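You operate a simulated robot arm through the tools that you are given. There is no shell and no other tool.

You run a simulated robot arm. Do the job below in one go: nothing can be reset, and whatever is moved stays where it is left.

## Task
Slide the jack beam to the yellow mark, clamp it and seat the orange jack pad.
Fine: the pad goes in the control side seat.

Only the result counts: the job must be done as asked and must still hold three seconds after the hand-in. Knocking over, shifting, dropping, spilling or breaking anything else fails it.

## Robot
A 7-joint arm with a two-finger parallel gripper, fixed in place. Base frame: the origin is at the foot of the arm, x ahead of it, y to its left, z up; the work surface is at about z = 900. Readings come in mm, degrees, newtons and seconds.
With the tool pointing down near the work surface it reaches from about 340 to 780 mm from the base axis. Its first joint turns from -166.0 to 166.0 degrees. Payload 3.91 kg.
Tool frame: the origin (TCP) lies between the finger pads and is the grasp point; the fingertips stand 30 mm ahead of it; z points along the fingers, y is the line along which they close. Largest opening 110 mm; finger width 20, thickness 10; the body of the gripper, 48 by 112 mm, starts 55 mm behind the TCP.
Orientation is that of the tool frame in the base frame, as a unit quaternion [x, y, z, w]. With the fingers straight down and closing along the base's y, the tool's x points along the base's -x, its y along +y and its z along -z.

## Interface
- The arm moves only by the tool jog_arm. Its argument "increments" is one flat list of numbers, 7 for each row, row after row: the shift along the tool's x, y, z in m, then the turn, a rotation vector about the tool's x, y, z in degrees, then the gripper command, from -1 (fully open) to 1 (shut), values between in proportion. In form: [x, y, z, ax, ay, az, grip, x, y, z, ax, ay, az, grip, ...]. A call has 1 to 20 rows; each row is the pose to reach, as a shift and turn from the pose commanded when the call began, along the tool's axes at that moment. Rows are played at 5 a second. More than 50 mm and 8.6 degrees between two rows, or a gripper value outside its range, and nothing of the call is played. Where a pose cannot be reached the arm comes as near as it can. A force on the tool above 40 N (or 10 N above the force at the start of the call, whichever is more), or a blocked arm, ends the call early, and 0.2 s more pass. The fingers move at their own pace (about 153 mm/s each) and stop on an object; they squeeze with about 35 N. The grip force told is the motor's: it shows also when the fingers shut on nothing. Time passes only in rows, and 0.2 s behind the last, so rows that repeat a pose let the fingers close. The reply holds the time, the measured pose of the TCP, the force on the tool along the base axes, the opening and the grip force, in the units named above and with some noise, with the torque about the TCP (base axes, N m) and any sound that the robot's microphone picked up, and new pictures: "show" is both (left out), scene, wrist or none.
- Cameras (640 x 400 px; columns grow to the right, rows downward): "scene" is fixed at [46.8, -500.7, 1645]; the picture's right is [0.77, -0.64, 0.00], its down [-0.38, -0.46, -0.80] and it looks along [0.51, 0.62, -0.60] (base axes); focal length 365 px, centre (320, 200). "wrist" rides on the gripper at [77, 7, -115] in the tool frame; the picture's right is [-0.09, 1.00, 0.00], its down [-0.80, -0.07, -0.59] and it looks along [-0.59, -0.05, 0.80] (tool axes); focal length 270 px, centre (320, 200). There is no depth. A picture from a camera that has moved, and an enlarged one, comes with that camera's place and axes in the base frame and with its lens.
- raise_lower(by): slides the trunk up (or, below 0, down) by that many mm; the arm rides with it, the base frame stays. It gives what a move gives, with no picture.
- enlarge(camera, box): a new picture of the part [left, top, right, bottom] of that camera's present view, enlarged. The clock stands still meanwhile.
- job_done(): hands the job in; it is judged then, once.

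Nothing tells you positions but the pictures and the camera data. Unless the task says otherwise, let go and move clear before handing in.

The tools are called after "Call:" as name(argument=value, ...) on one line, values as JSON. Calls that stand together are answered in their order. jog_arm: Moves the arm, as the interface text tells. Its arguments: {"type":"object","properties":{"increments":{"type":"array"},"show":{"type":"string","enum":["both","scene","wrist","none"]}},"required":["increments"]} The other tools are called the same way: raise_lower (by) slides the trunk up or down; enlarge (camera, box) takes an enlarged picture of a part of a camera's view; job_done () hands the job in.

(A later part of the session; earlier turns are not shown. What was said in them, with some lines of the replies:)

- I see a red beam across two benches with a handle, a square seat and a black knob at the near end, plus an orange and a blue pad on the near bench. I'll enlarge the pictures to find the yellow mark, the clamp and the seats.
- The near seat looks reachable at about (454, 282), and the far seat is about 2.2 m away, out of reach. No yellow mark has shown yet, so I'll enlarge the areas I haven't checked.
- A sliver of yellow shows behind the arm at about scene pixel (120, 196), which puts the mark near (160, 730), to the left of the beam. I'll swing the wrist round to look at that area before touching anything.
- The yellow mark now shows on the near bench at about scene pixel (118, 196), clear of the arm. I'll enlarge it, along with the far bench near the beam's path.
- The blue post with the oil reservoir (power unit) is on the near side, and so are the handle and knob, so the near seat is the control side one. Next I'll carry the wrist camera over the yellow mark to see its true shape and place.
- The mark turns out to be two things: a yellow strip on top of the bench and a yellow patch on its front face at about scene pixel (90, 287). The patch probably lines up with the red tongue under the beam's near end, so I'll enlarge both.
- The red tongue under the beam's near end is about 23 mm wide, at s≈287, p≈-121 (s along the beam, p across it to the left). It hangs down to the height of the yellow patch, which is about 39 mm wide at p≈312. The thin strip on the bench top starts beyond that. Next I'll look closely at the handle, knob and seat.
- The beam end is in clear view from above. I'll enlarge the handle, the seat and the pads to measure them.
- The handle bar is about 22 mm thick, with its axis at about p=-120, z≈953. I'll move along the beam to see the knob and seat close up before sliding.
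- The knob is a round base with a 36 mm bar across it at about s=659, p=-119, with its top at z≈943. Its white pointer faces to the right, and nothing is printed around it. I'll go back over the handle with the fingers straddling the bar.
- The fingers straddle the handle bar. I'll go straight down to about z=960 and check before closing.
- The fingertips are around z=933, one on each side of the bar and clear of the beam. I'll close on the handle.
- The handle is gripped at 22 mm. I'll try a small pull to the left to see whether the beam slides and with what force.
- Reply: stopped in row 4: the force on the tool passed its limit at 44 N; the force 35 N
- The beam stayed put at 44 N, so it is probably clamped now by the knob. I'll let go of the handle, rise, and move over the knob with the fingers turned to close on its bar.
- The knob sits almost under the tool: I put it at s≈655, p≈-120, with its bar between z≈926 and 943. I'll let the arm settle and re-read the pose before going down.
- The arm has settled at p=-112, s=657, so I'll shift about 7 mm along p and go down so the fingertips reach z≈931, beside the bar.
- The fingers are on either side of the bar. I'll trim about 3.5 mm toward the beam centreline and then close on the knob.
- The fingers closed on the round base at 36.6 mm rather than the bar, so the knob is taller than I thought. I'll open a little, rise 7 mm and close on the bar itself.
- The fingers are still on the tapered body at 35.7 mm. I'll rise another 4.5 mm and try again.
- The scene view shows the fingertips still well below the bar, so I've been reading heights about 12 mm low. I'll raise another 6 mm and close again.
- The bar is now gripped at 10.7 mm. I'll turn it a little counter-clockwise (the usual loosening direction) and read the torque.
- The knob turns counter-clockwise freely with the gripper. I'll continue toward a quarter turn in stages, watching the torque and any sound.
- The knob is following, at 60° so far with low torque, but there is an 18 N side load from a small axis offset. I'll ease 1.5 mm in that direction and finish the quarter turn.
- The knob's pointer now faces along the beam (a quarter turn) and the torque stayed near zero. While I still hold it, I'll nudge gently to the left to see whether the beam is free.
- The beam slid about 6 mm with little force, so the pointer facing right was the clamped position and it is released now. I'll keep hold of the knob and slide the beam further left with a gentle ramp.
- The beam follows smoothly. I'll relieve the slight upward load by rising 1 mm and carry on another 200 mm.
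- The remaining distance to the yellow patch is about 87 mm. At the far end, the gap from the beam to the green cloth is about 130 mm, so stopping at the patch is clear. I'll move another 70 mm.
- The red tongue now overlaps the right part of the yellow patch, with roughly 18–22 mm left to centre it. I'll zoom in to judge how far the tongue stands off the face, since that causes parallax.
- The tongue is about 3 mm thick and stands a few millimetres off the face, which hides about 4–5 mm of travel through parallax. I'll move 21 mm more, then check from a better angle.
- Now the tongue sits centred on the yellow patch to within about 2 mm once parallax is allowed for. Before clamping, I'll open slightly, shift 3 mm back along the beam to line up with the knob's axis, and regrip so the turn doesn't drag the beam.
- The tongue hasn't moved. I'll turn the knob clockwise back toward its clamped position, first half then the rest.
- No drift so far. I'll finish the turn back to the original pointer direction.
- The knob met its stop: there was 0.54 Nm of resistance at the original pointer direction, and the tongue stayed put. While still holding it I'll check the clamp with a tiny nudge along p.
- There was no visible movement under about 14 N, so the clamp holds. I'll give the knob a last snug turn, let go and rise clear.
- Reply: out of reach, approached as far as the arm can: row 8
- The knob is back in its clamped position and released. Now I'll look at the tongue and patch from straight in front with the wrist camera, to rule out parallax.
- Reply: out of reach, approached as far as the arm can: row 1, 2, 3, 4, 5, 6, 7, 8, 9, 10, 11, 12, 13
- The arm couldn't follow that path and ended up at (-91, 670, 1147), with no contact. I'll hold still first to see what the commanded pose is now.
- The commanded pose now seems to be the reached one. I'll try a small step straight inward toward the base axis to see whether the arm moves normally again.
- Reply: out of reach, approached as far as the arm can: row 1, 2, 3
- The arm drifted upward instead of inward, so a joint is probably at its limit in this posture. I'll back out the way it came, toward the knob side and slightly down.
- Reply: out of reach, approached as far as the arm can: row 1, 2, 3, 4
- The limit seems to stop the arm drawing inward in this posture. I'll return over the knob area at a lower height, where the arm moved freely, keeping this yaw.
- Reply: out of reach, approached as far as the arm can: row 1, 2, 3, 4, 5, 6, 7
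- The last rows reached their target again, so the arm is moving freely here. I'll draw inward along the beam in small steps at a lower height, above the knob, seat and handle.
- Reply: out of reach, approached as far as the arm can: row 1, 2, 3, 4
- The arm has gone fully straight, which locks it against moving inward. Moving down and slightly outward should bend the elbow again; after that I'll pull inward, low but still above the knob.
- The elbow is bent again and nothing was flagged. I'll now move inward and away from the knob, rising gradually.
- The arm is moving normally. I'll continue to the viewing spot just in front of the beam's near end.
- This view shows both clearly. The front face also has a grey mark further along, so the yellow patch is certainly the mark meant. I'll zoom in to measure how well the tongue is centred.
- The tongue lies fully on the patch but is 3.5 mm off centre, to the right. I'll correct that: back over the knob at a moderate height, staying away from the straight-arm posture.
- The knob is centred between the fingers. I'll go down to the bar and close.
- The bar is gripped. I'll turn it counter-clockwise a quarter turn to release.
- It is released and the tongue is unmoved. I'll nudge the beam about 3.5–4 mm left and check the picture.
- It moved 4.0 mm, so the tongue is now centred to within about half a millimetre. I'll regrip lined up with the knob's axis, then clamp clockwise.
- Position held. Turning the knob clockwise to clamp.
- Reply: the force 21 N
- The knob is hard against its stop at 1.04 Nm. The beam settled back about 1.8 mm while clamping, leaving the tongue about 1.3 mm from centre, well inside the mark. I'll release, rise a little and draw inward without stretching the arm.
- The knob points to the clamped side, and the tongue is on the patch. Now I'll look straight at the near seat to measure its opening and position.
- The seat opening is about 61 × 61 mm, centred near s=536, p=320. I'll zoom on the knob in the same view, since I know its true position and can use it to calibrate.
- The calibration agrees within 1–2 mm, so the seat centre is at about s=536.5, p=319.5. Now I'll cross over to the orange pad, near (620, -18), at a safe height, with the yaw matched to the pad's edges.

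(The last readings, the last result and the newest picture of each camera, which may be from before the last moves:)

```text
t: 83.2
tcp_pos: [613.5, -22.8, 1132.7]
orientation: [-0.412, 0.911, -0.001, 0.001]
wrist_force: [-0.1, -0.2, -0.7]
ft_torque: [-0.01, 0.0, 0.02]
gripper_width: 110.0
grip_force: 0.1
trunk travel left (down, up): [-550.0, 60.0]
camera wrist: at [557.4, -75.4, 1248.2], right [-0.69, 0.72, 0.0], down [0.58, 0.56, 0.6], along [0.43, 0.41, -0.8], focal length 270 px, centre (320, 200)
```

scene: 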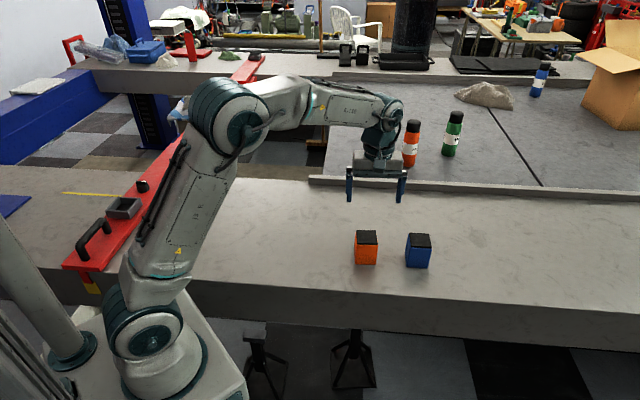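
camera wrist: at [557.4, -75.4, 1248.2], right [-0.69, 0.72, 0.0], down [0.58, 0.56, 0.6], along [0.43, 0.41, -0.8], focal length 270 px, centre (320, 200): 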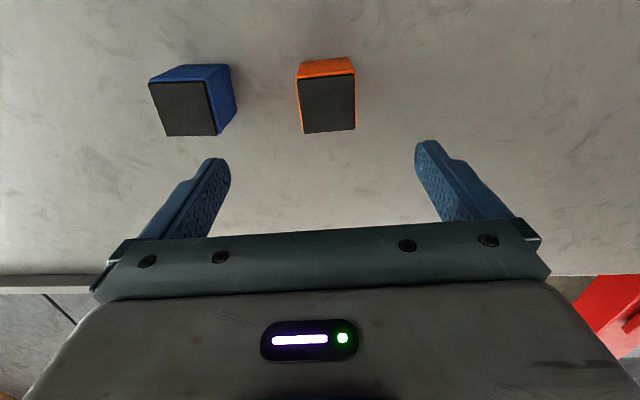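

The orange pad is in view just beyond the tool, with the blue one beside it. I'll zoom on the pad, and also recheck the beam and mark now that nothing blocks them.

Call:
enlarge(camera="wrist", box=[270, 40, 390, 150])

Call:
enlarge(camera="scene", box=[60, 160, 180, 300])

Call:
enlarge(camera="scene", box=[340, 220, 450, 280])

```text
3.64 times, centred on (330, 95) of wrist
camera zoom: at [557.4, -75.4, 1248.2], right [-0.69, 0.72, 0.0], down [0.58, 0.56, 0.6], along [0.43, 0.41, -0.8], focal length 983 px, centre (284, 582)
```

zoom: 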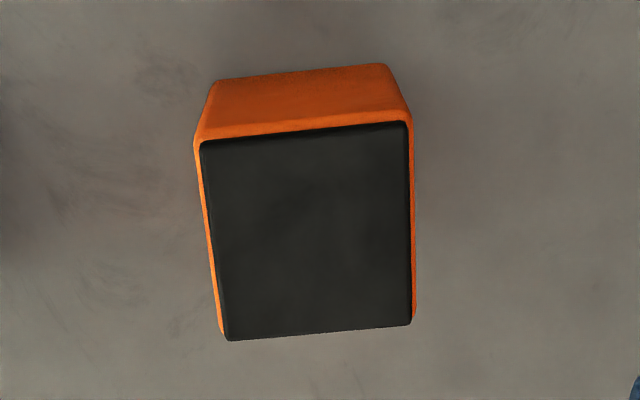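

```text
2.86 times, centred on (120, 230) of scene
camera zoom: at [46.8, -500.7, 1645.0], right [0.77, -0.64, 0.0], down [-0.38, -0.46, -0.8], along [0.51, 0.62, -0.6], focal length 1043 px, centre (891, 114)
```

zoom: 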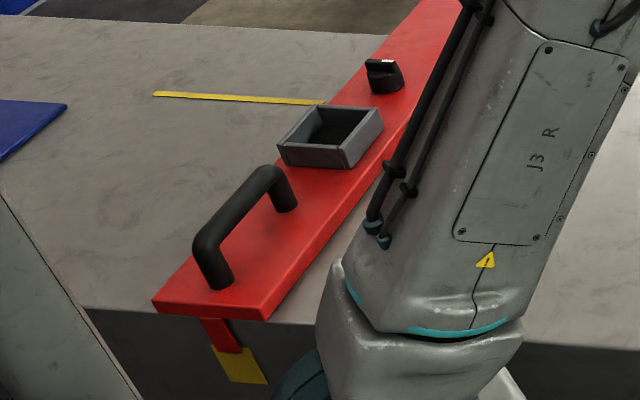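

```text
5.82 times, centred on (395, 250) of scene
camera zoom: at [46.8, -500.7, 1645.0], right [0.77, -0.64, 0.0], down [-0.38, -0.46, -0.8], along [0.51, 0.62, -0.6], focal length 2124 px, centre (-116, -91)
```

zoom: 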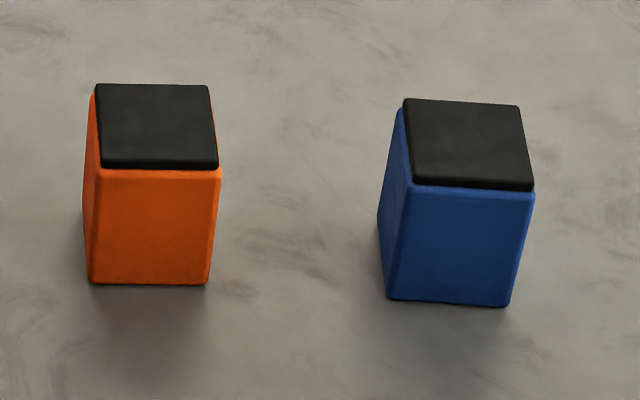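

The top of the pad comes out at about z=980, the body is about 56 mm wide, and its centre is near (613, -11) at 48.9°, matching the tool's yaw. I'll go partway down, centred on the pad, and refine.

Call:
jog_arm(increments=[-0.0045, 0.004, 0.03, 0, 0, 0, -0.7, -0.0089, 0.0078, 0.06, 0, 0, 0, -0.7, -0.0089, 0.0078, 0.08, 0, 0, 0, -0.7, -0.0089, 0.0078, 0.08, 0, 0, 0, -0.7], show="both")

Call:
enlarge(camera="wrist", box=[230, 60, 410, 210])

Call:
enlarge(camera="scene", box=[320, 170, 460, 280])

```text
t: 84.2
tcp_pos: [615.9, -10.2, 1052.4]
orientation: [-0.411, 0.912, -0.001, 0.002]
wrist_force: [-0.2, 0.1, 0.4]
ft_torque: [-0.01, 0.02, 0.01]
gripper_width: 93.4
grip_force: 0.0
trunk travel left (down, up): [-550.0, 60.0]
camera wrist: at [558.3, -62.6, 1167.1], right [-0.69, 0.73, 0.0], down [0.58, 0.55, 0.6], along [0.43, 0.41, -0.8], focal length 270 px, centre (320, 200)
```

scene: 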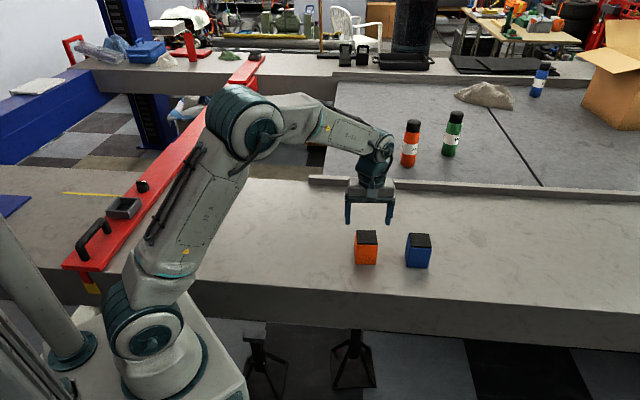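
wrist: 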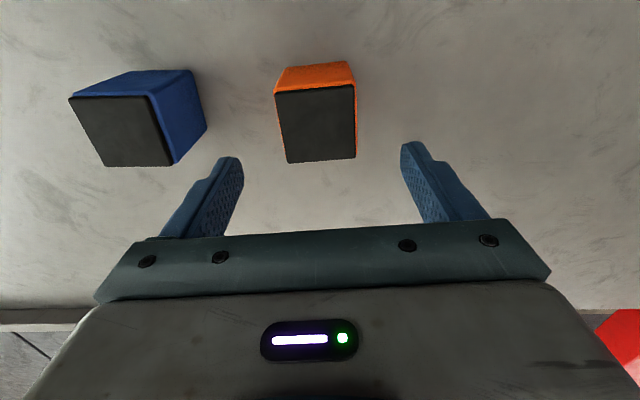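

```text
2.67 times, centred on (320, 135) of wrist
camera zoom: at [558.3, -62.6, 1167.1], right [-0.69, 0.73, 0.0], down [0.58, 0.55, 0.6], along [0.43, 0.41, -0.8], focal length 721 px, centre (320, 373)
```

zoom: 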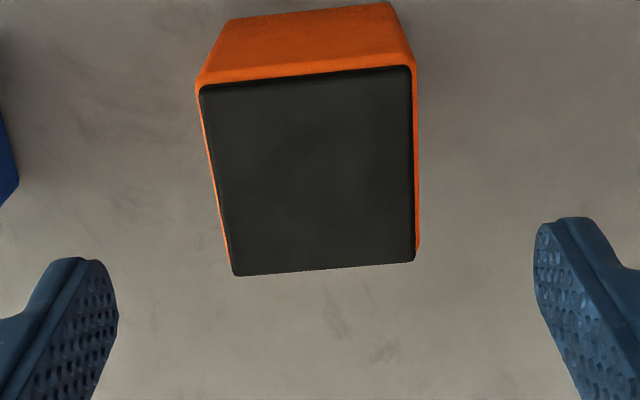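

```text
3.64 times, centred on (390, 225) of scene
camera zoom: at [46.8, -500.7, 1645.0], right [0.77, -0.64, 0.0], down [-0.38, -0.46, -0.8], along [0.51, 0.62, -0.6], focal length 1327 px, centre (66, 109)
```

zoom: 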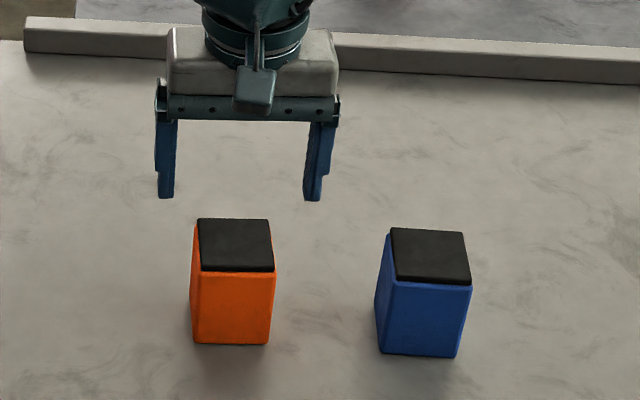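

The views agree on the pad centre, about (613.5, -11.5). The fingers are well clear of the blue pad. I'll go down to TCP z≈968 so the tips sit 38 mm above the pad's bottom, then close.

Call:
jog_arm(increments=[0.0013, 0.0009, 0.03, 0, 0, 0, -0.7, 0.0013, 0.0009, 0.055, 0, 0, 0, -0.7, 0.0013, 0.0009, 0.075, 0, 0, 0, -0.7, 0.0013, 0.0009, 0.0845, 0, 0, 0, -0.7, 0.0013, 0.0009, 0.0845, 0, 0, 0, -0.7], show="both")

Call:
enlarge(camera="scene", box=[330, 190, 450, 280])

```text
t: 85.4
tcp_pos: [614.0, -10.8, 968.3]
orientation: [-0.411, 0.912, -0.002, 0.002]
wrist_force: [0.4, -0.1, 0.9]
ft_torque: [0.01, 0.0, 0.02]
gripper_width: 93.7
grip_force: 0.1
trunk travel left (down, up): [-550.0, 60.0]
camera wrist: at [556.9, -63.3, 1083.3], right [-0.69, 0.73, 0.0], down [0.58, 0.55, 0.6], along [0.43, 0.41, -0.8], focal length 270 px, centre (320, 200)
```

scene: 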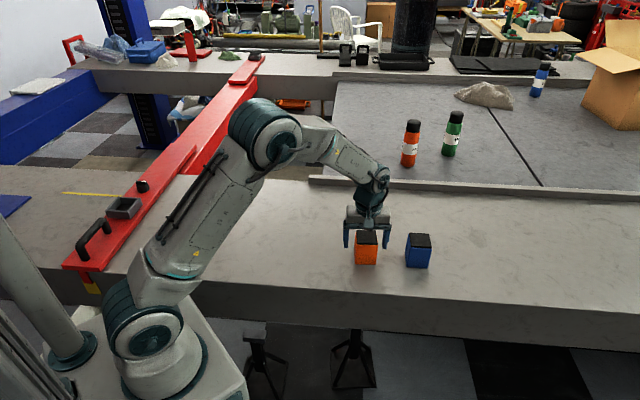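
wrist: 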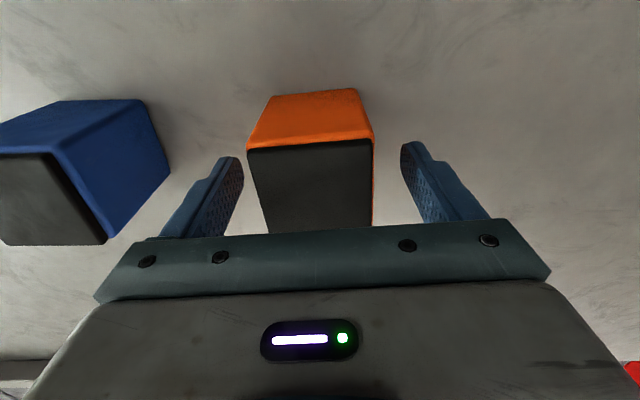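

```text
4.44 times, centred on (390, 235) of scene
camera zoom: at [46.8, -500.7, 1645.0], right [0.77, -0.64, 0.0], down [-0.38, -0.46, -0.8], along [0.51, 0.62, -0.6], focal length 1622 px, centre (9, 44)
```

zoom: 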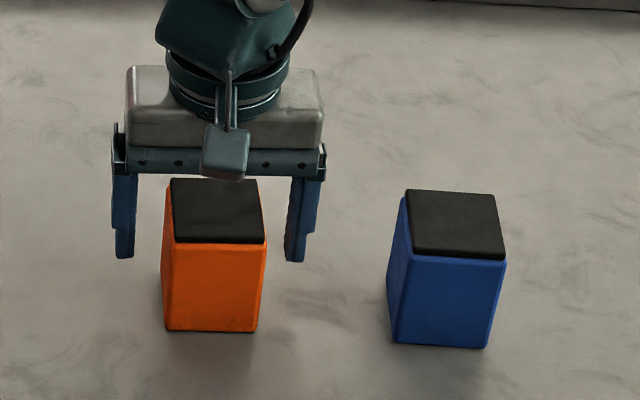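

The pad is between the fingers, centred within a millimetre or two. Closing.

Call:
jog_arm(increments=[0, -0.001, 0, 0, 0, 0, -0.4, 0, -0.001, 0, 0, 0, 0, 0.1, 0, -0.001, 0, 0, 0, 0, 1, 0, -0.001, 0, 0, 0, 0, 1, 0, -0.001, 0, 0, 0, 0, 1], show="wrist")

Call:
enlarge(camera="scene", box=[330, 190, 450, 280])

```text
t: 86.6
tcp_pos: [615.6, -13.0, 970.0]
orientation: [-0.411, 0.912, -0.002, 0.002]
wrist_force: [1.2, -1.4, 1.1]
ft_torque: [0.02, 0.08, 0.04]
gripper_width: 57.8
grip_force: 35.0
trunk travel left (down, up): [-550.0, 60.0]
camera wrist: at [557.7, -64.5, 1083.3], right [-0.69, 0.73, 0.0], down [0.58, 0.55, 0.6], along [0.43, 0.41, -0.8], focal length 270 px, centre (320, 200)
```

wrist: 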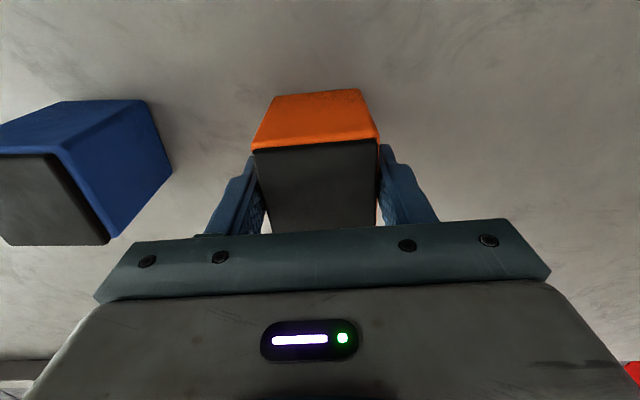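

```text
4.44 times, centred on (390, 235) of scene
camera zoom: at [46.8, -500.7, 1645.0], right [0.77, -0.64, 0.0], down [-0.38, -0.46, -0.8], along [0.51, 0.62, -0.6], focal length 1622 px, centre (9, 44)
```

zoom: 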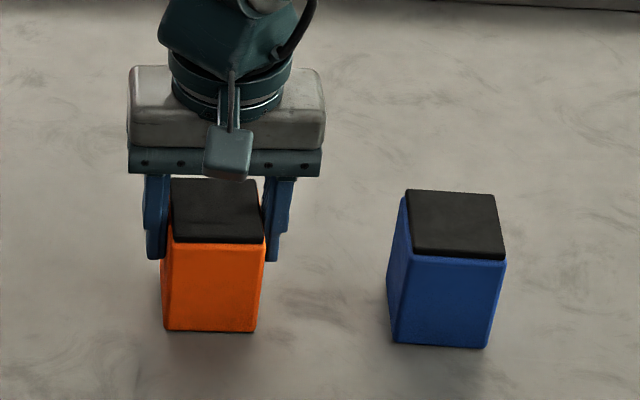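

The pad is gripped at 57.8 mm wide, which leaves roughly 1.8 mm clearance per side in the seat. I'll lift it straight up.

Call:
jog_arm(increments=[0, 0, -0.008, 0, 0, 0, 1, 0, 0, -0.025, 0, 0, 0, 1, 0, 0, -0.05, 0, 0, 0, 1, 0, 0, -0.08, 0, 0, 0, 1, 0, 0, -0.11, 0, 0, 0, 1, 0, 0, -0.14, 0, 0, 0, 1, 0, 0, -0.14, 0, 0, 0, 1], show="both")

Call:
enlarge(camera="wrist", box=[220, 70, 420, 240])

Call:
enlarge(camera="scene", box=[310, 130, 430, 230])

```text
t: 88.2
tcp_pos: [614.7, -12.2, 1108.4]
orientation: [-0.411, 0.911, -0.002, 0.001]
wrist_force: [-0.6, -1.2, -3.2]
ft_torque: [0.0, -0.03, -0.04]
gripper_width: 58.0
grip_force: 34.9
trunk travel left (down, up): [-550.0, 60.0]
camera wrist: at [558.3, -64.5, 1223.0], right [-0.69, 0.73, 0.0], down [0.58, 0.55, 0.6], along [0.43, 0.41, -0.8], focal length 270 px, centre (320, 200)
```

scene: 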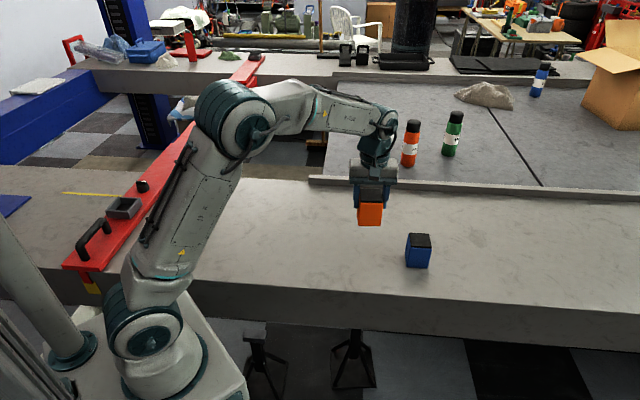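
wrist: 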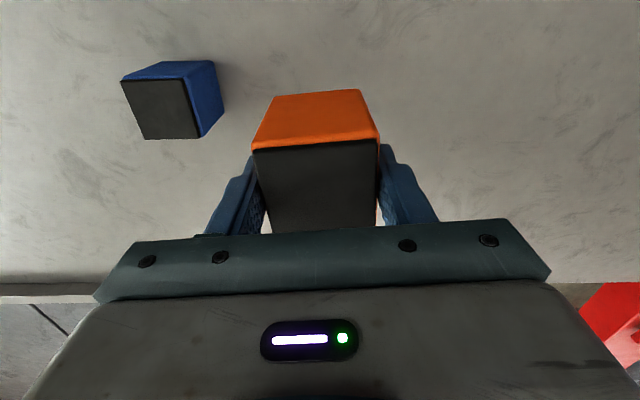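

```text
2.35 times, centred on (320, 155) of wrist
camera zoom: at [558.3, -64.5, 1223.0], right [-0.69, 0.73, 0.0], down [0.58, 0.55, 0.6], along [0.43, 0.41, -0.8], focal length 636 px, centre (320, 306)
```

zoom: 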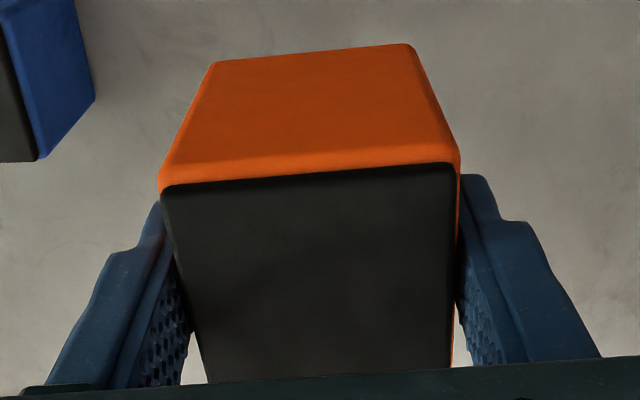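

```text
4.00 times, centred on (370, 180) of scene
camera zoom: at [46.8, -500.7, 1645.0], right [0.77, -0.64, 0.0], down [-0.38, -0.46, -0.8], along [0.51, 0.62, -0.6], focal length 1460 px, centre (120, 280)
```

zoom: 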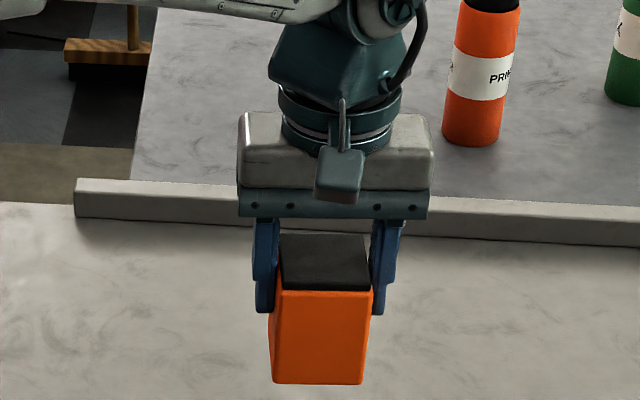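

The pad is held square and firmly, weighing about 3 N. I'll carry it at height over to the seat with a gentle ramp, ending about 100 mm above it.

Call:
jog_arm(increments=[-0.0023, 0.0113, -0.004, 0, 0, 0.05, 1, -0.007, 0.0339, -0.008, 0, 0, 0.16, 1, -0.014, 0.0679, -0.012, 0, 0, 0.32, 1, -0.0226, 0.1093, -0.016, 0, 0, 0.51, 1, -0.0312, 0.1508, -0.02, 0, 0, 0.71, 1, -0.0398, 0.1923, -0.02, 0, 0, 0.91, 1, -0.0484, 0.2337, -0.02, 0, 0, 1.1, 1, -0.057, 0.2752, -0.02, 0, 0, 1.3, 1, -0.0656, 0.3167, -0.02, 0, 0, 1.49, 1, -0.0741, 0.3582, -0.02, 0, 0, 1.69, 1, -0.0827, 0.3996, -0.02, 0, 0, 1.88, 1, -0.0913, 0.4411, -0.02, 0, 0, 2.08, 1, -0.0999, 0.4826, -0.02, 0, 0, 2.27, 1, -0.1085, 0.524, -0.02, 0, 0, 2.47, 1, -0.1171, 0.5655, -0.02, 0, 0, 2.66, 1, -0.1257, 0.607, -0.016, 0, 0, 2.86, 1, -0.1342, 0.6484, -0.012, 0, 0, 3.05, 1, -0.1428, 0.6899, -0.008, 0, 0, 3.25, 1, -0.1506, 0.7276, -0.004, 0, 0, 3.43, 1, -0.1561, 0.754, 0, 0, 0, 3.55, 1], show="both")

```text
t: 92.4
tcp_pos: [152.2, 606.3, 1104.8]
orientation: [-0.382, 0.924, -0.002, 0.002]
wrist_force: [0.0, 0.5, -4.7]
ft_torque: [-0.01, -0.02, -0.01]
gripper_width: 58.0
grip_force: 34.8
trunk travel left (down, up): [-550.0, 60.0]
camera wrist: at [92.0, 556.5, 1220.0], right [-0.64, 0.77, -0.01], down [0.61, 0.52, 0.6], along [0.46, 0.38, -0.8], focal length 270 px, centre (320, 200)
```

scene: 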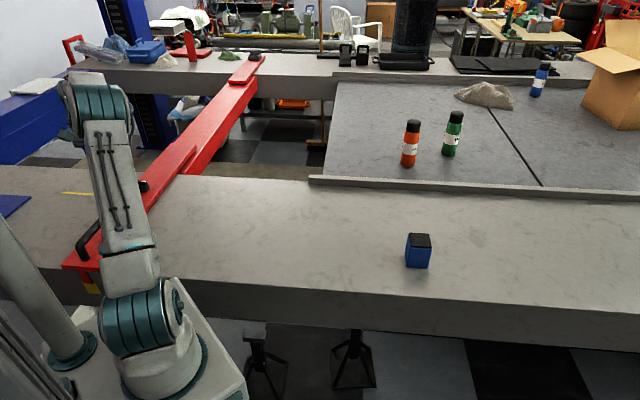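
wrist: 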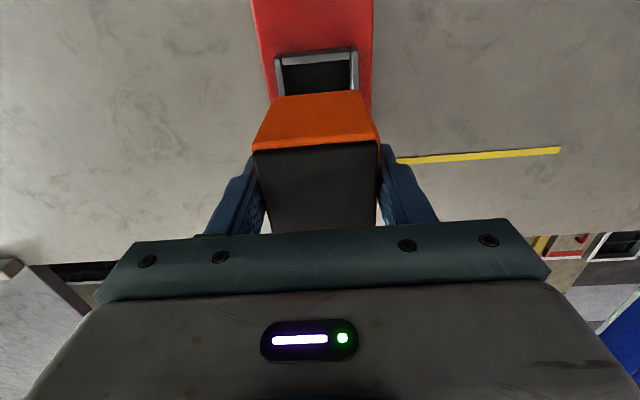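

The pad is above the seat, and the seat's near part shows past the pad. I'll lower to just above the walls and then compare edges.

Call:
jog_arm(increments=[0, 0, 0.02, 0, 0, 0, 1, 0, 0, 0.04, 0, 0, 0, 1, 0, 0, 0.055, 0, 0, 0, 1, 0, 0, 0.055, 0, 0, 0, 1], show="wrist")

Call:
enlarge(camera="wrist", box=[230, 40, 410, 170])

Call:
enlarge(camera="scene", box=[80, 150, 180, 230])

```text
t: 93.4
tcp_pos: [153.0, 605.2, 1050.7]
orientation: [-0.382, 0.924, -0.002, 0.002]
wrist_force: [0.7, 0.4, -4.7]
ft_torque: [0.02, 0.02, 0.02]
gripper_width: 58.1
grip_force: 35.0
trunk travel left (down, up): [-550.0, 60.0]
camera wrist: at [92.5, 555.7, 1165.2], right [-0.64, 0.77, 0.0], down [0.61, 0.52, 0.6], along [0.46, 0.38, -0.8], focal length 270 px, centre (320, 200)
```

wrist: 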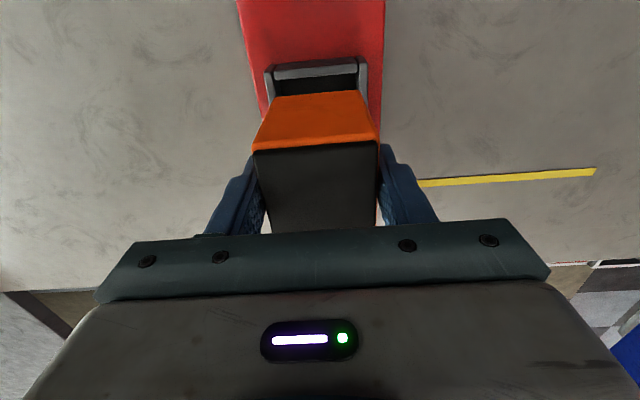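

```text
3.08 times, centred on (320, 105) of wrist
camera zoom: at [92.5, 555.7, 1165.2], right [-0.64, 0.77, 0.0], down [0.61, 0.52, 0.6], along [0.46, 0.38, -0.8], focal length 832 px, centre (320, 492)
```

zoom: 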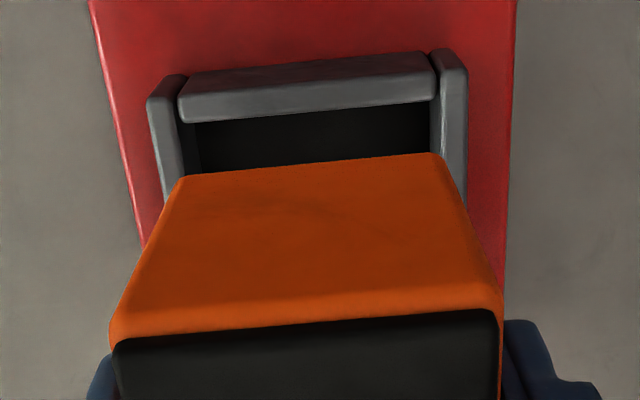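

```text
5.00 times, centred on (130, 190) of scene
camera zoom: at [46.8, -500.7, 1645.0], right [0.77, -0.64, 0.0], down [-0.38, -0.46, -0.8], along [0.51, 0.62, -0.6], focal length 1825 px, centre (1270, 250)
```

zoom: 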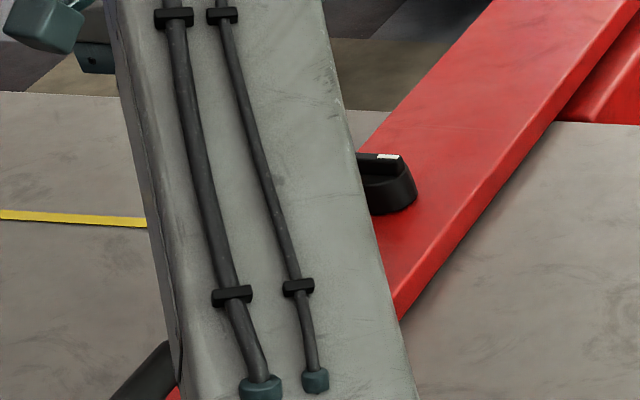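

Laterally, the pad and seat line up within half a millimetre and their edges are parallel. Along the beam, the pad sits about 2.4 mm too far from the near wall. I'll shift it back and lower until it's just above the walls for a closer comparison.

Call:
jog_arm(increments=[0.0024, 0, 0.006, 0, 0, 0, 1, 0.0024, 0, 0.012, 0, 0, 0, 1, 0.0024, 0, 0.018, 0, 0, 0, 1, 0.0024, 0, 0.022, 0, 0, 0, 1, 0.0024, 0, 0.022, 0, 0, 0, 1], show="wrist")

Call:
enlarge(camera="wrist", box=[250, 50, 390, 140])

```text
t: 94.6
tcp_pos: [149.6, 602.7, 1028.8]
orientation: [-0.383, 0.924, -0.002, 0.002]
wrist_force: [-0.4, -0.5, -4.5]
ft_torque: [0.02, 0.01, 0.01]
gripper_width: 57.9
grip_force: 35.2
trunk travel left (down, up): [-550.0, 60.0]
camera wrist: at [90.4, 554.4, 1142.8], right [-0.64, 0.77, 0.0], down [0.61, 0.52, 0.6], along [0.46, 0.38, -0.8], focal length 270 px, centre (320, 200)
```

wrist: 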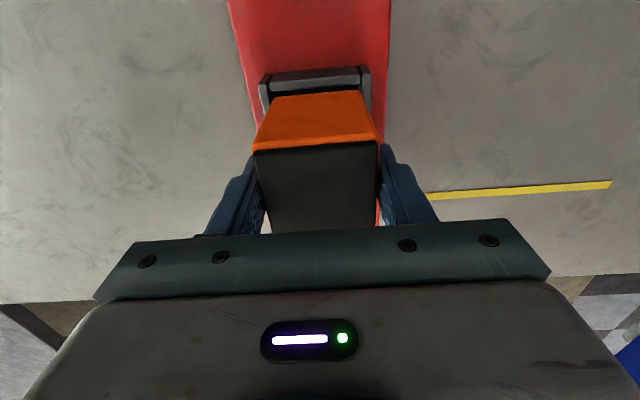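

```text
4.44 times, centred on (320, 95) of wrist
camera zoom: at [90.4, 554.4, 1142.8], right [-0.64, 0.77, 0.0], down [0.61, 0.52, 0.6], along [0.46, 0.38, -0.8], focal length 1201 px, centre (320, 667)
```

zoom: 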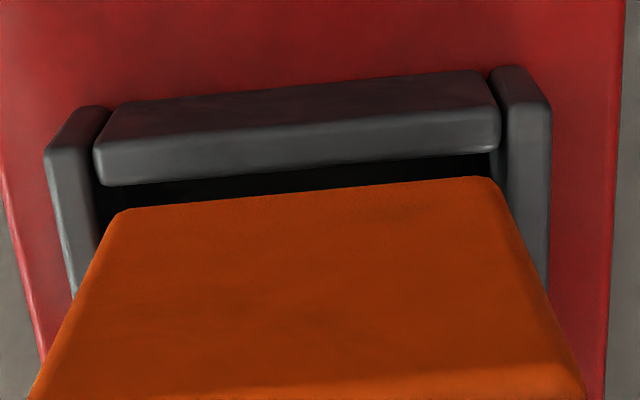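

The near-side gap is now about 2–3 mm and the sideways offset under 1 mm, both within clearance. I'll apply a half-millimetre trim and lower slowly, watching the force.

Call:
jog_arm(increments=[0.0003, -0.0006, 0.003, 0, 0, 0, 1, 0.0003, -0.0006, 0.006, 0, 0, 0, 1, 0.0003, -0.0006, 0.009, 0, 0, 0, 1, 0.0003, -0.0006, 0.012, 0, 0, 0, 1, 0.0003, -0.0006, 0.012, 0, 0, 0, 1], show="wrist")

Call:
enlarge(camera="wrist", box=[250, 50, 390, 140])

```text
t: 95.8
tcp_pos: [151.2, 603.0, 1015.9]
orientation: [-0.382, 0.924, -0.002, 0.002]
wrist_force: [0.5, 1.4, -4.2]
ft_torque: [0.07, -0.07, -0.09]
gripper_width: 57.6
grip_force: 35.3
trunk travel left (down, up): [-550.0, 60.0]
camera wrist: at [91.8, 553.5, 1130.5], right [-0.64, 0.77, 0.0], down [0.61, 0.52, 0.6], along [0.46, 0.38, -0.8], focal length 270 px, centre (320, 200)
```

wrist: 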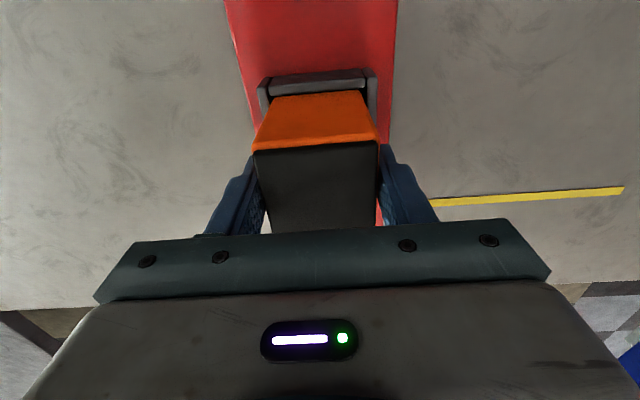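

```text
4.44 times, centred on (320, 95) of wrist
camera zoom: at [91.8, 553.5, 1130.5], right [-0.64, 0.77, 0.0], down [0.61, 0.52, 0.6], along [0.46, 0.38, -0.8], focal length 1201 px, centre (320, 667)
```

zoom: 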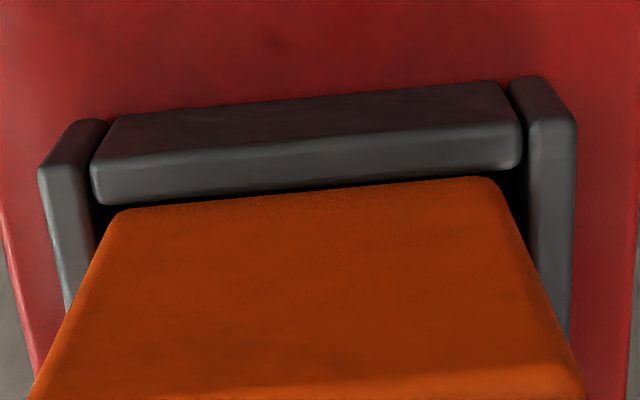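

The pad's lower edge is now inside the walls with no contact force. I'll keep lowering in small steps until it touches the floor of the seat.

Call:
jog_arm(increments=[0, 0, 0.003, 0, 0, 0, 1, 0, 0, 0.006, 0, 0, 0, 1, 0, 0, 0.009, 0, 0, 0, 1, 0, 0, 0.009, 0, 0, 0, 1], show="wrist")

Call:
enlarge(camera="wrist", box=[250, 50, 390, 140])

```text
t: 96.8
tcp_pos: [152.3, 603.0, 1007.7]
orientation: [-0.383, 0.924, -0.001, 0.002]
wrist_force: [2.9, 2.9, -2.9]
ft_torque: [0.16, -0.12, -0.09]
gripper_width: 57.8
grip_force: 35.1
trunk travel left (down, up): [-550.0, 60.0]
camera wrist: at [91.8, 553.4, 1121.6], right [-0.64, 0.77, 0.0], down [0.61, 0.52, 0.6], along [0.46, 0.38, -0.8], focal length 270 px, centre (320, 200)
```

wrist: 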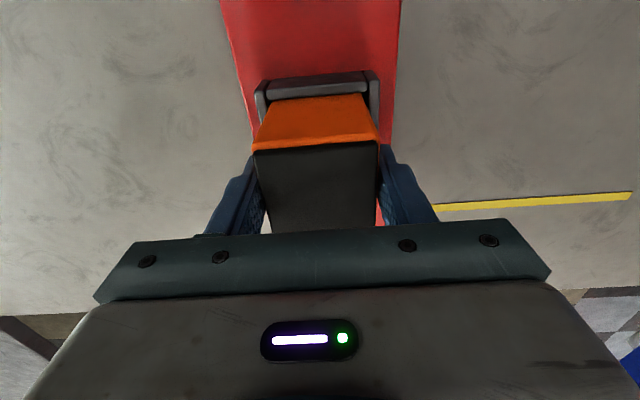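

```text
4.44 times, centred on (320, 95) of wrist
camera zoom: at [91.8, 553.4, 1121.6], right [-0.64, 0.77, 0.0], down [0.61, 0.52, 0.6], along [0.46, 0.38, -0.8], focal length 1201 px, centre (320, 667)
```

zoom: 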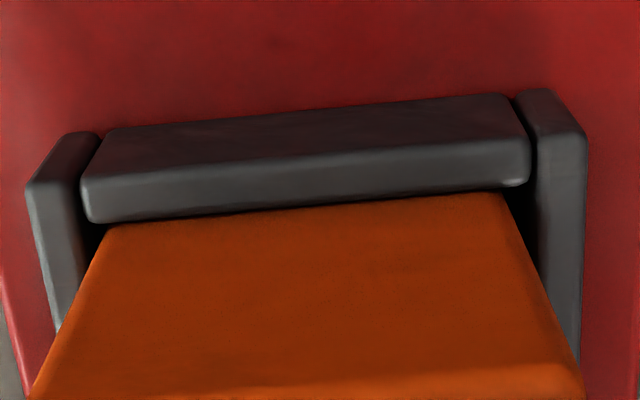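

The pad is inside and just brushing the near wall (about 4 N). I'll ease 0.8 mm away from it and continue down.

Call:
jog_arm(increments=[-0.0008, 0, 0, 0, 0, 0, 1, -0.0008, 0, 0.002, 0, 0, 0, 1, -0.0008, 0, 0.004, 0, 0, 0, 1, -0.0008, 0, 0.006, 0, 0, 0, 1, -0.0008, 0, 0.006, 0, 0, 0, 1], show="none")

```text
t: 98.0
tcp_pos: [151.4, 602.2, 1002.0]
orientation: [-0.383, 0.924, -0.003, 0.001]
wrist_force: [-0.2, 0.3, -4.6]
ft_torque: [0.09, -0.04, -0.03]
gripper_width: 58.0
grip_force: 34.9
trunk travel left (down, up): [-550.0, 60.0]
```

It is moving freely again. Lowering a few millimetres more to find the floor.

Call:
jog_arm(increments=[0, 0, 0.0015, 0, 0, 0, 1, 0, 0, 0.003, 0, 0, 0, 1, 0, 0, 0.0045, 0, 0, 0, 1, 0, 0, 0.0045, 0, 0, 0, 1], show="none")

```text
t: 99.0
tcp_pos: [151.6, 602.9, 996.6]
orientation: [-0.383, 0.924, -0.002, 0.001]
wrist_force: [0.0, -0.2, -4.1]
ft_torque: [-0.03, 0.02, -0.03]
gripper_width: 58.1
grip_force: 34.9
trunk travel left (down, up): [-550.0, 60.0]
```

Call:
jog_arm(increments=[0, 0, 0.0015, 0, 0, 0, 1, 0, 0, 0.003, 0, 0, 0, 1, 0, 0, 0.0045, 0, 0, 0, 1, 0, 0, 0.0045, 0, 0, 0, 1], show="wrist")

```text
t: 100.0
tcp_pos: [150.7, 602.7, 994.8]
orientation: [-0.382, 0.924, 0.0, 0.003]
wrist_force: [-0.2, 2.6, 17.3]
ft_torque: [-0.08, 0.68, 0.0]
gripper_width: 58.0
grip_force: 35.3
trunk travel left (down, up): [-550.0, 60.0]
camera wrist: at [91.6, 553.1, 1109.5], right [-0.64, 0.77, 0.0], down [0.61, 0.51, 0.6], along [0.46, 0.38, -0.8], focal length 270 px, centre (320, 200)
```

wrist: 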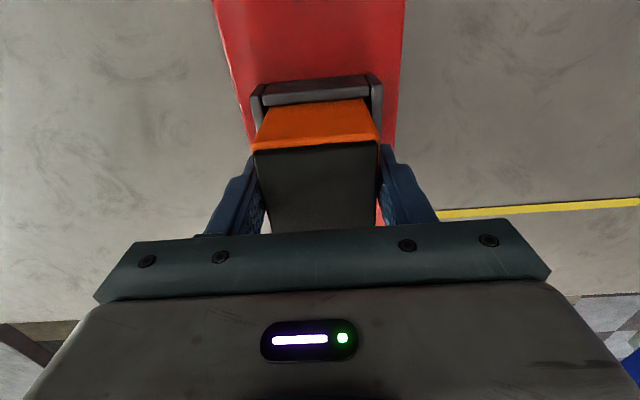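

The pad touched the seat floor at TCP z≈995, about 28 mm below the wall tops. I'll take the pressure off, open evenly and rise straight up.

Call:
jog_arm(increments=[0, 0, -0.0018, 0, 0, 0, 1, 0, 0, -0.0018, 0, 0, 0, 0.0, 0, 0, -0.0018, 0, 0, 0, -0.4, 0, 0, -0.0018, 0, 0, 0, -0.4, 0, 0, -0.015, 0, 0, 0, -0.4, 0, 0, -0.04, 0, 0, 0, -0.4, 0, 0, -0.065, 0, 0, 0, -0.4, 0, 0, -0.065, 0, 0, 0, -0.4], show="both")

Call:
enlarge(camera="wrist", box=[240, 40, 400, 180])

```text
t: 101.8
tcp_pos: [150.8, 602.2, 1058.5]
orientation: [-0.382, 0.924, -0.001, 0.002]
wrist_force: [0.0, 0.1, -0.5]
ft_torque: [0.01, 0.0, 0.01]
gripper_width: 77.3
grip_force: 0.0
trunk travel left (down, up): [-550.0, 60.0]
camera wrist: at [90.9, 554.0, 1172.4], right [-0.64, 0.77, 0.0], down [0.61, 0.52, 0.6], along [0.46, 0.38, -0.8], focal length 270 px, centre (320, 200)
```

scene: 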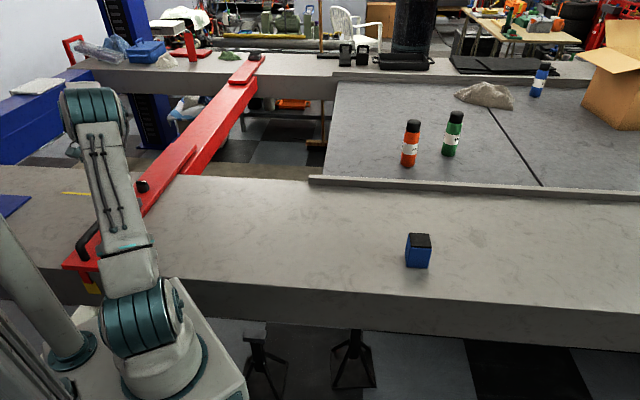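
wrist: 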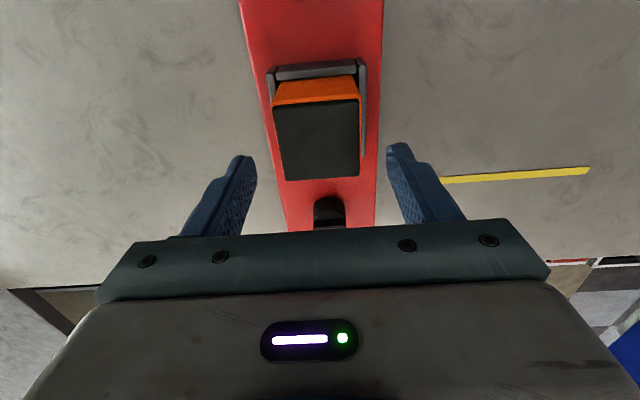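

```text
2.86 times, centred on (320, 110) of wrist
camera zoom: at [90.9, 554.0, 1172.4], right [-0.64, 0.77, 0.0], down [0.61, 0.52, 0.6], along [0.46, 0.38, -0.8], focal length 772 px, centre (320, 457)
```

zoom: 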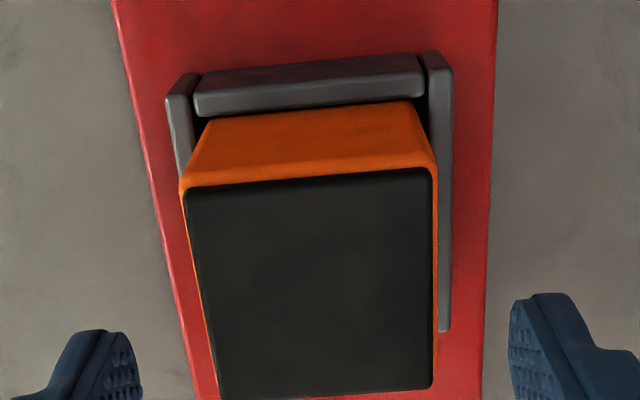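

The pad stands upright in the near seat and the gripper is clear. I'll move the arm away toward its starting area so that the scene camera can see everything.

Call:
jog_arm(increments=[0, 0, -0.03, 0, 0, 0, -0.4, 0.0143, -0.0367, -0.045, 0, 0, 0, -0.4, 0.0287, -0.0734, -0.055, 0, 0, 0, -0.4, 0.043, -0.1101, -0.065, 0, 0, 0, -0.4, 0.0573, -0.1468, -0.075, 0, 0, 0, -0.4, 0.0717, -0.1835, -0.085, 0, 0, 0, -0.4, 0.086, -0.2202, -0.095, 0, 0, 0, -0.4, 0.1004, -0.2569, -0.105, 0, 0, 0, -0.4, 0.1147, -0.2936, -0.115, 0, 0, 0, -0.4, 0.129, -0.3303, -0.12, 0, 0, 0, -0.4, 0.1434, -0.367, -0.12, 0, 0, 0, -0.4, 0.1577, -0.4037, -0.12, 0, 0, 0, -0.4, 0.1577, -0.4037, -0.12, 0, 0, 0, -0.4], show="both")

Call:
enlarge(camera="scene", box=[60, 160, 180, 310])

Call:
enlarge(camera="scene", box=[70, 265, 110, 300])

```text
t: 104.6
tcp_pos: [325.7, 204.8, 1179.8]
orientation: [-0.383, 0.924, -0.001, 0.001]
wrist_force: [0.4, -0.2, 0.3]
ft_torque: [0.03, 0.02, 0.01]
gripper_width: 76.9
grip_force: 0.1
trunk travel left (down, up): [-550.0, 60.0]
camera wrist: at [265.3, 156.8, 1294.3], right [-0.64, 0.77, 0.0], down [0.61, 0.52, 0.6], along [0.46, 0.38, -0.8], focal length 270 px, centre (320, 200)
```

scene: 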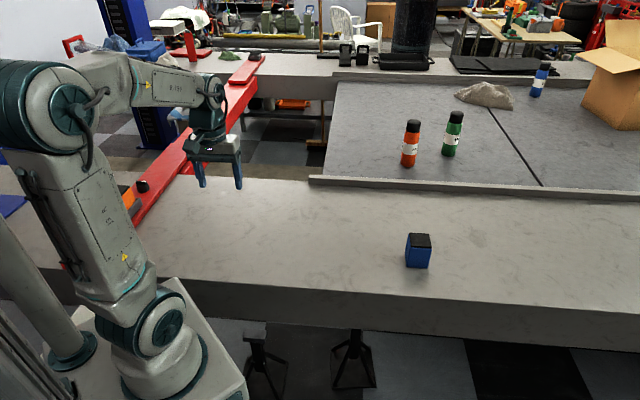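
wrist: 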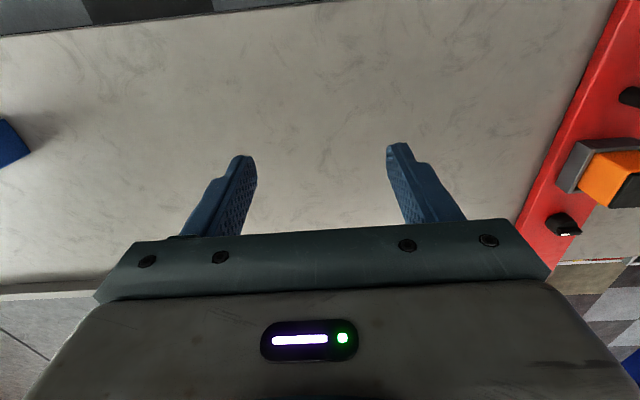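

```text
2.67 times, centred on (120, 235) of scene
camera zoom: at [46.8, -500.7, 1645.0], right [0.77, -0.64, 0.0], down [-0.38, -0.46, -0.8], along [0.51, 0.62, -0.6], focal length 973 px, centre (853, 107)
```

zoom: 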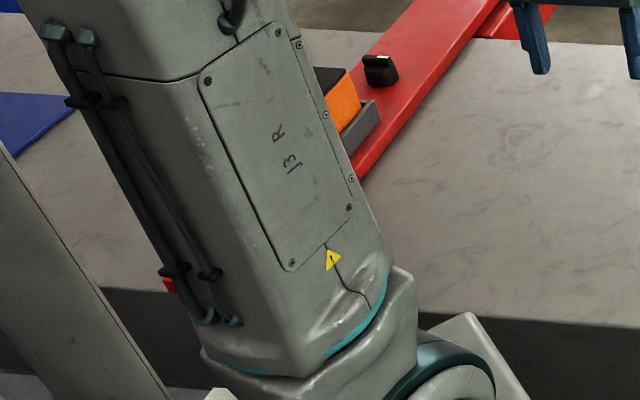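

```text
11.43 times, centred on (90, 282) of scene
camera zoom: at [46.8, -500.7, 1645.0], right [0.77, -0.64, 0.0], down [-0.38, -0.46, -0.8], along [0.51, 0.62, -0.6], focal length 4172 px, centre (2949, -743)
```

zoom: 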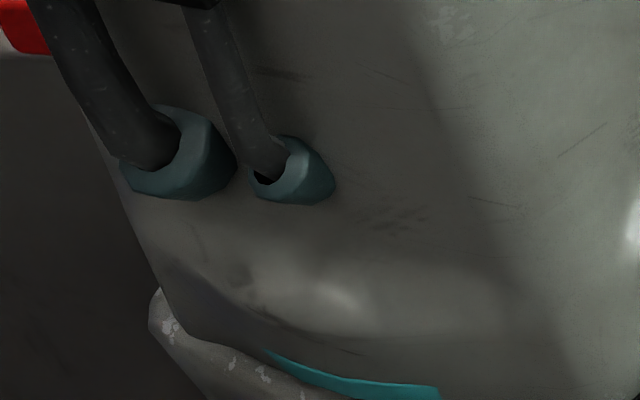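

The arm hides the view of the beam end. I'll extend it over to the right, where earlier everything was visible.

Call:
jog_arm(increments=[-0.0061, -0.0423, 0.004, 0, 0, 0, -0.4, -0.0122, -0.0847, 0.008, 0, 0, 0, -0.4, -0.0183, -0.127, 0.012, 0, 0, 0, -0.4, -0.0244, -0.1693, 0.016, 0, 0, 0, -0.4, -0.0305, -0.2117, 0.02, 0, 0, 0, -0.4, -0.0366, -0.254, 0.024, 0, 0, 0, -0.4, -0.0427, -0.2964, 0.027, 0, 0, 0, -0.4, -0.0488, -0.3387, 0.03, 0, 0, 0, -0.4, -0.0488, -0.3387, 0.03, 0, 0, 0, -0.4], show="both")

Call:
enlarge(camera="scene", box=[60, 160, 180, 310])

Call:
enlarge(camera="scene", box=[70, 265, 110, 300])

Call:
enlarge(camera="scene", box=[100, 160, 170, 230])

Call:
enlarge(camera="scene", box=[180, 30, 340, 110])

```text
t: 106.6
tcp_pos: [600.0, 1.8, 1149.6]
orientation: [-0.383, 0.924, -0.001, 0.001]
wrist_force: [-0.2, 0.1, -0.2]
ft_torque: [0.0, -0.03, -0.01]
gripper_width: 77.1
grip_force: 0.1
trunk travel left (down, up): [-550.0, 60.0]
camera wrist: at [540.1, -47.5, 1264.2], right [-0.64, 0.77, 0.0], down [0.61, 0.52, 0.6], along [0.46, 0.38, -0.8], focal length 270 px, centre (320, 200)
```

scene: 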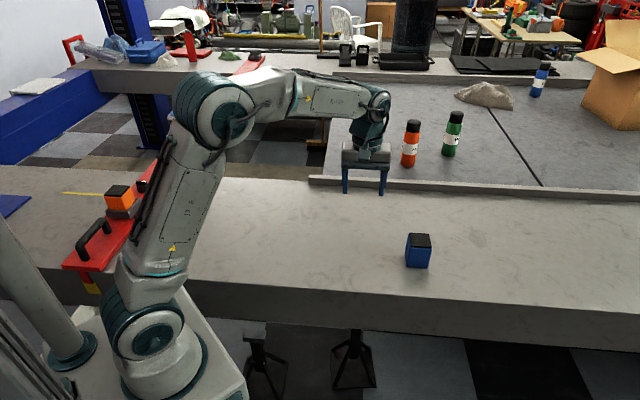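
wrist: 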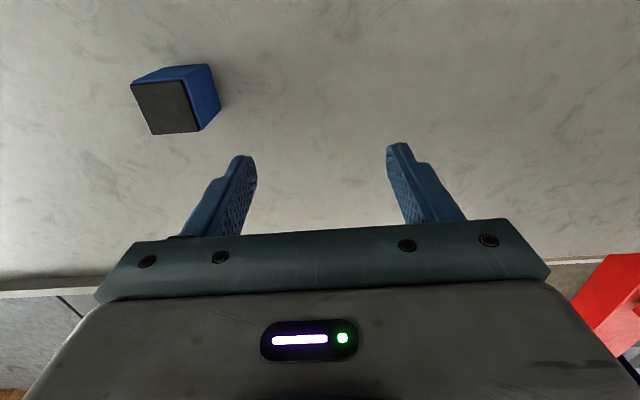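

```text
2.67 times, centred on (120, 235) of scene
camera zoom: at [46.8, -500.7, 1645.0], right [0.77, -0.64, 0.0], down [-0.38, -0.46, -0.8], along [0.51, 0.62, -0.6], focal length 973 px, centre (853, 107)
```

zoom: 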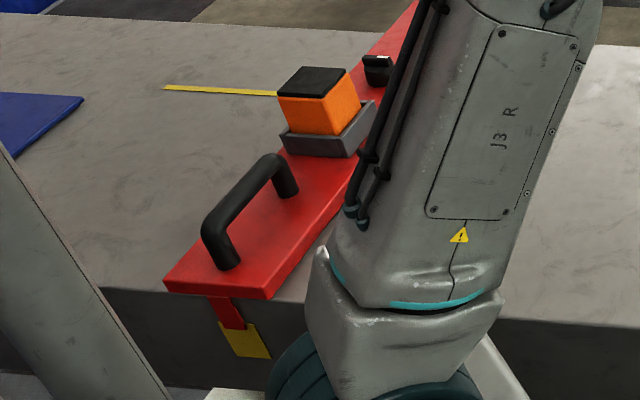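

```text
11.43 times, centred on (90, 282) of scene
camera zoom: at [46.8, -500.7, 1645.0], right [0.77, -0.64, 0.0], down [-0.38, -0.46, -0.8], along [0.51, 0.62, -0.6], focal length 4172 px, centre (2949, -743)
```

zoom: 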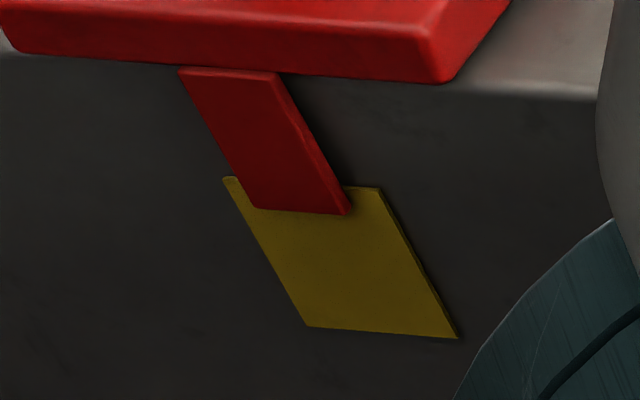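

```text
5.71 times, centred on (135, 195) of scene
camera zoom: at [46.8, -500.7, 1645.0], right [0.77, -0.64, 0.0], down [-0.38, -0.46, -0.8], along [0.51, 0.62, -0.6], focal length 2086 px, centre (1377, 229)
```

zoom: 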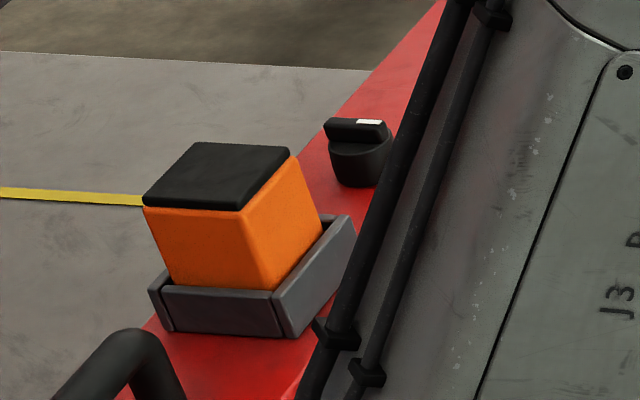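

```text
4.00 times, centred on (260, 70) of scene
camera zoom: at [46.8, -500.7, 1645.0], right [0.77, -0.64, 0.0], down [-0.38, -0.46, -0.8], along [0.51, 0.62, -0.6], focal length 1460 px, centre (560, 720)
```

zoom: 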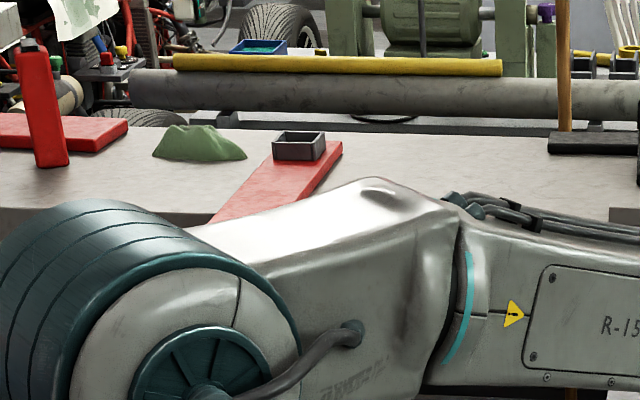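

The tongue is on the yellow patch, the knob is back at its clamped stop, and the orange pad sits level in the control side seat. The blue pad, the bottles and the far bench are untouched, and the arm is clear and released, so I'm handing in.

Call:
job_done()

```text
The job is handed in.
```

The beam is on the yellow mark and clamped, and the orange pad is in the control side seat. I handed the job in and have no result back yet.

- **Beam:** it was clamped at the start, so I turned the knob a quarter turn to free it, slid the beam left, and turned the knob back to its stop. The tongue under the near end sits within about 1.5 mm of the centre of the yellow patch on the bench's front face.
- **Which mark:** there is also a thin yellow strip on the bench top. I used the front-face patch because the tongue hangs right down to it, and a beam centred on the strip would probably have run into the green cloth on the far bench.
- **Clamp:** the knob met firm resistance at its original position. After an earlier clamping, the beam didn't move under a push of about 14 N; I didn't repeat that push after the final one.
- **Pad:** I took the control side to be the near end, where the handle and knob are. The pad went down to the seat floor, about 28 mm below the wall tops, and stands upright.

In the last pictures the blue pad, the bottles and the cloth had not moved. The gripper is open and the arm is clear.
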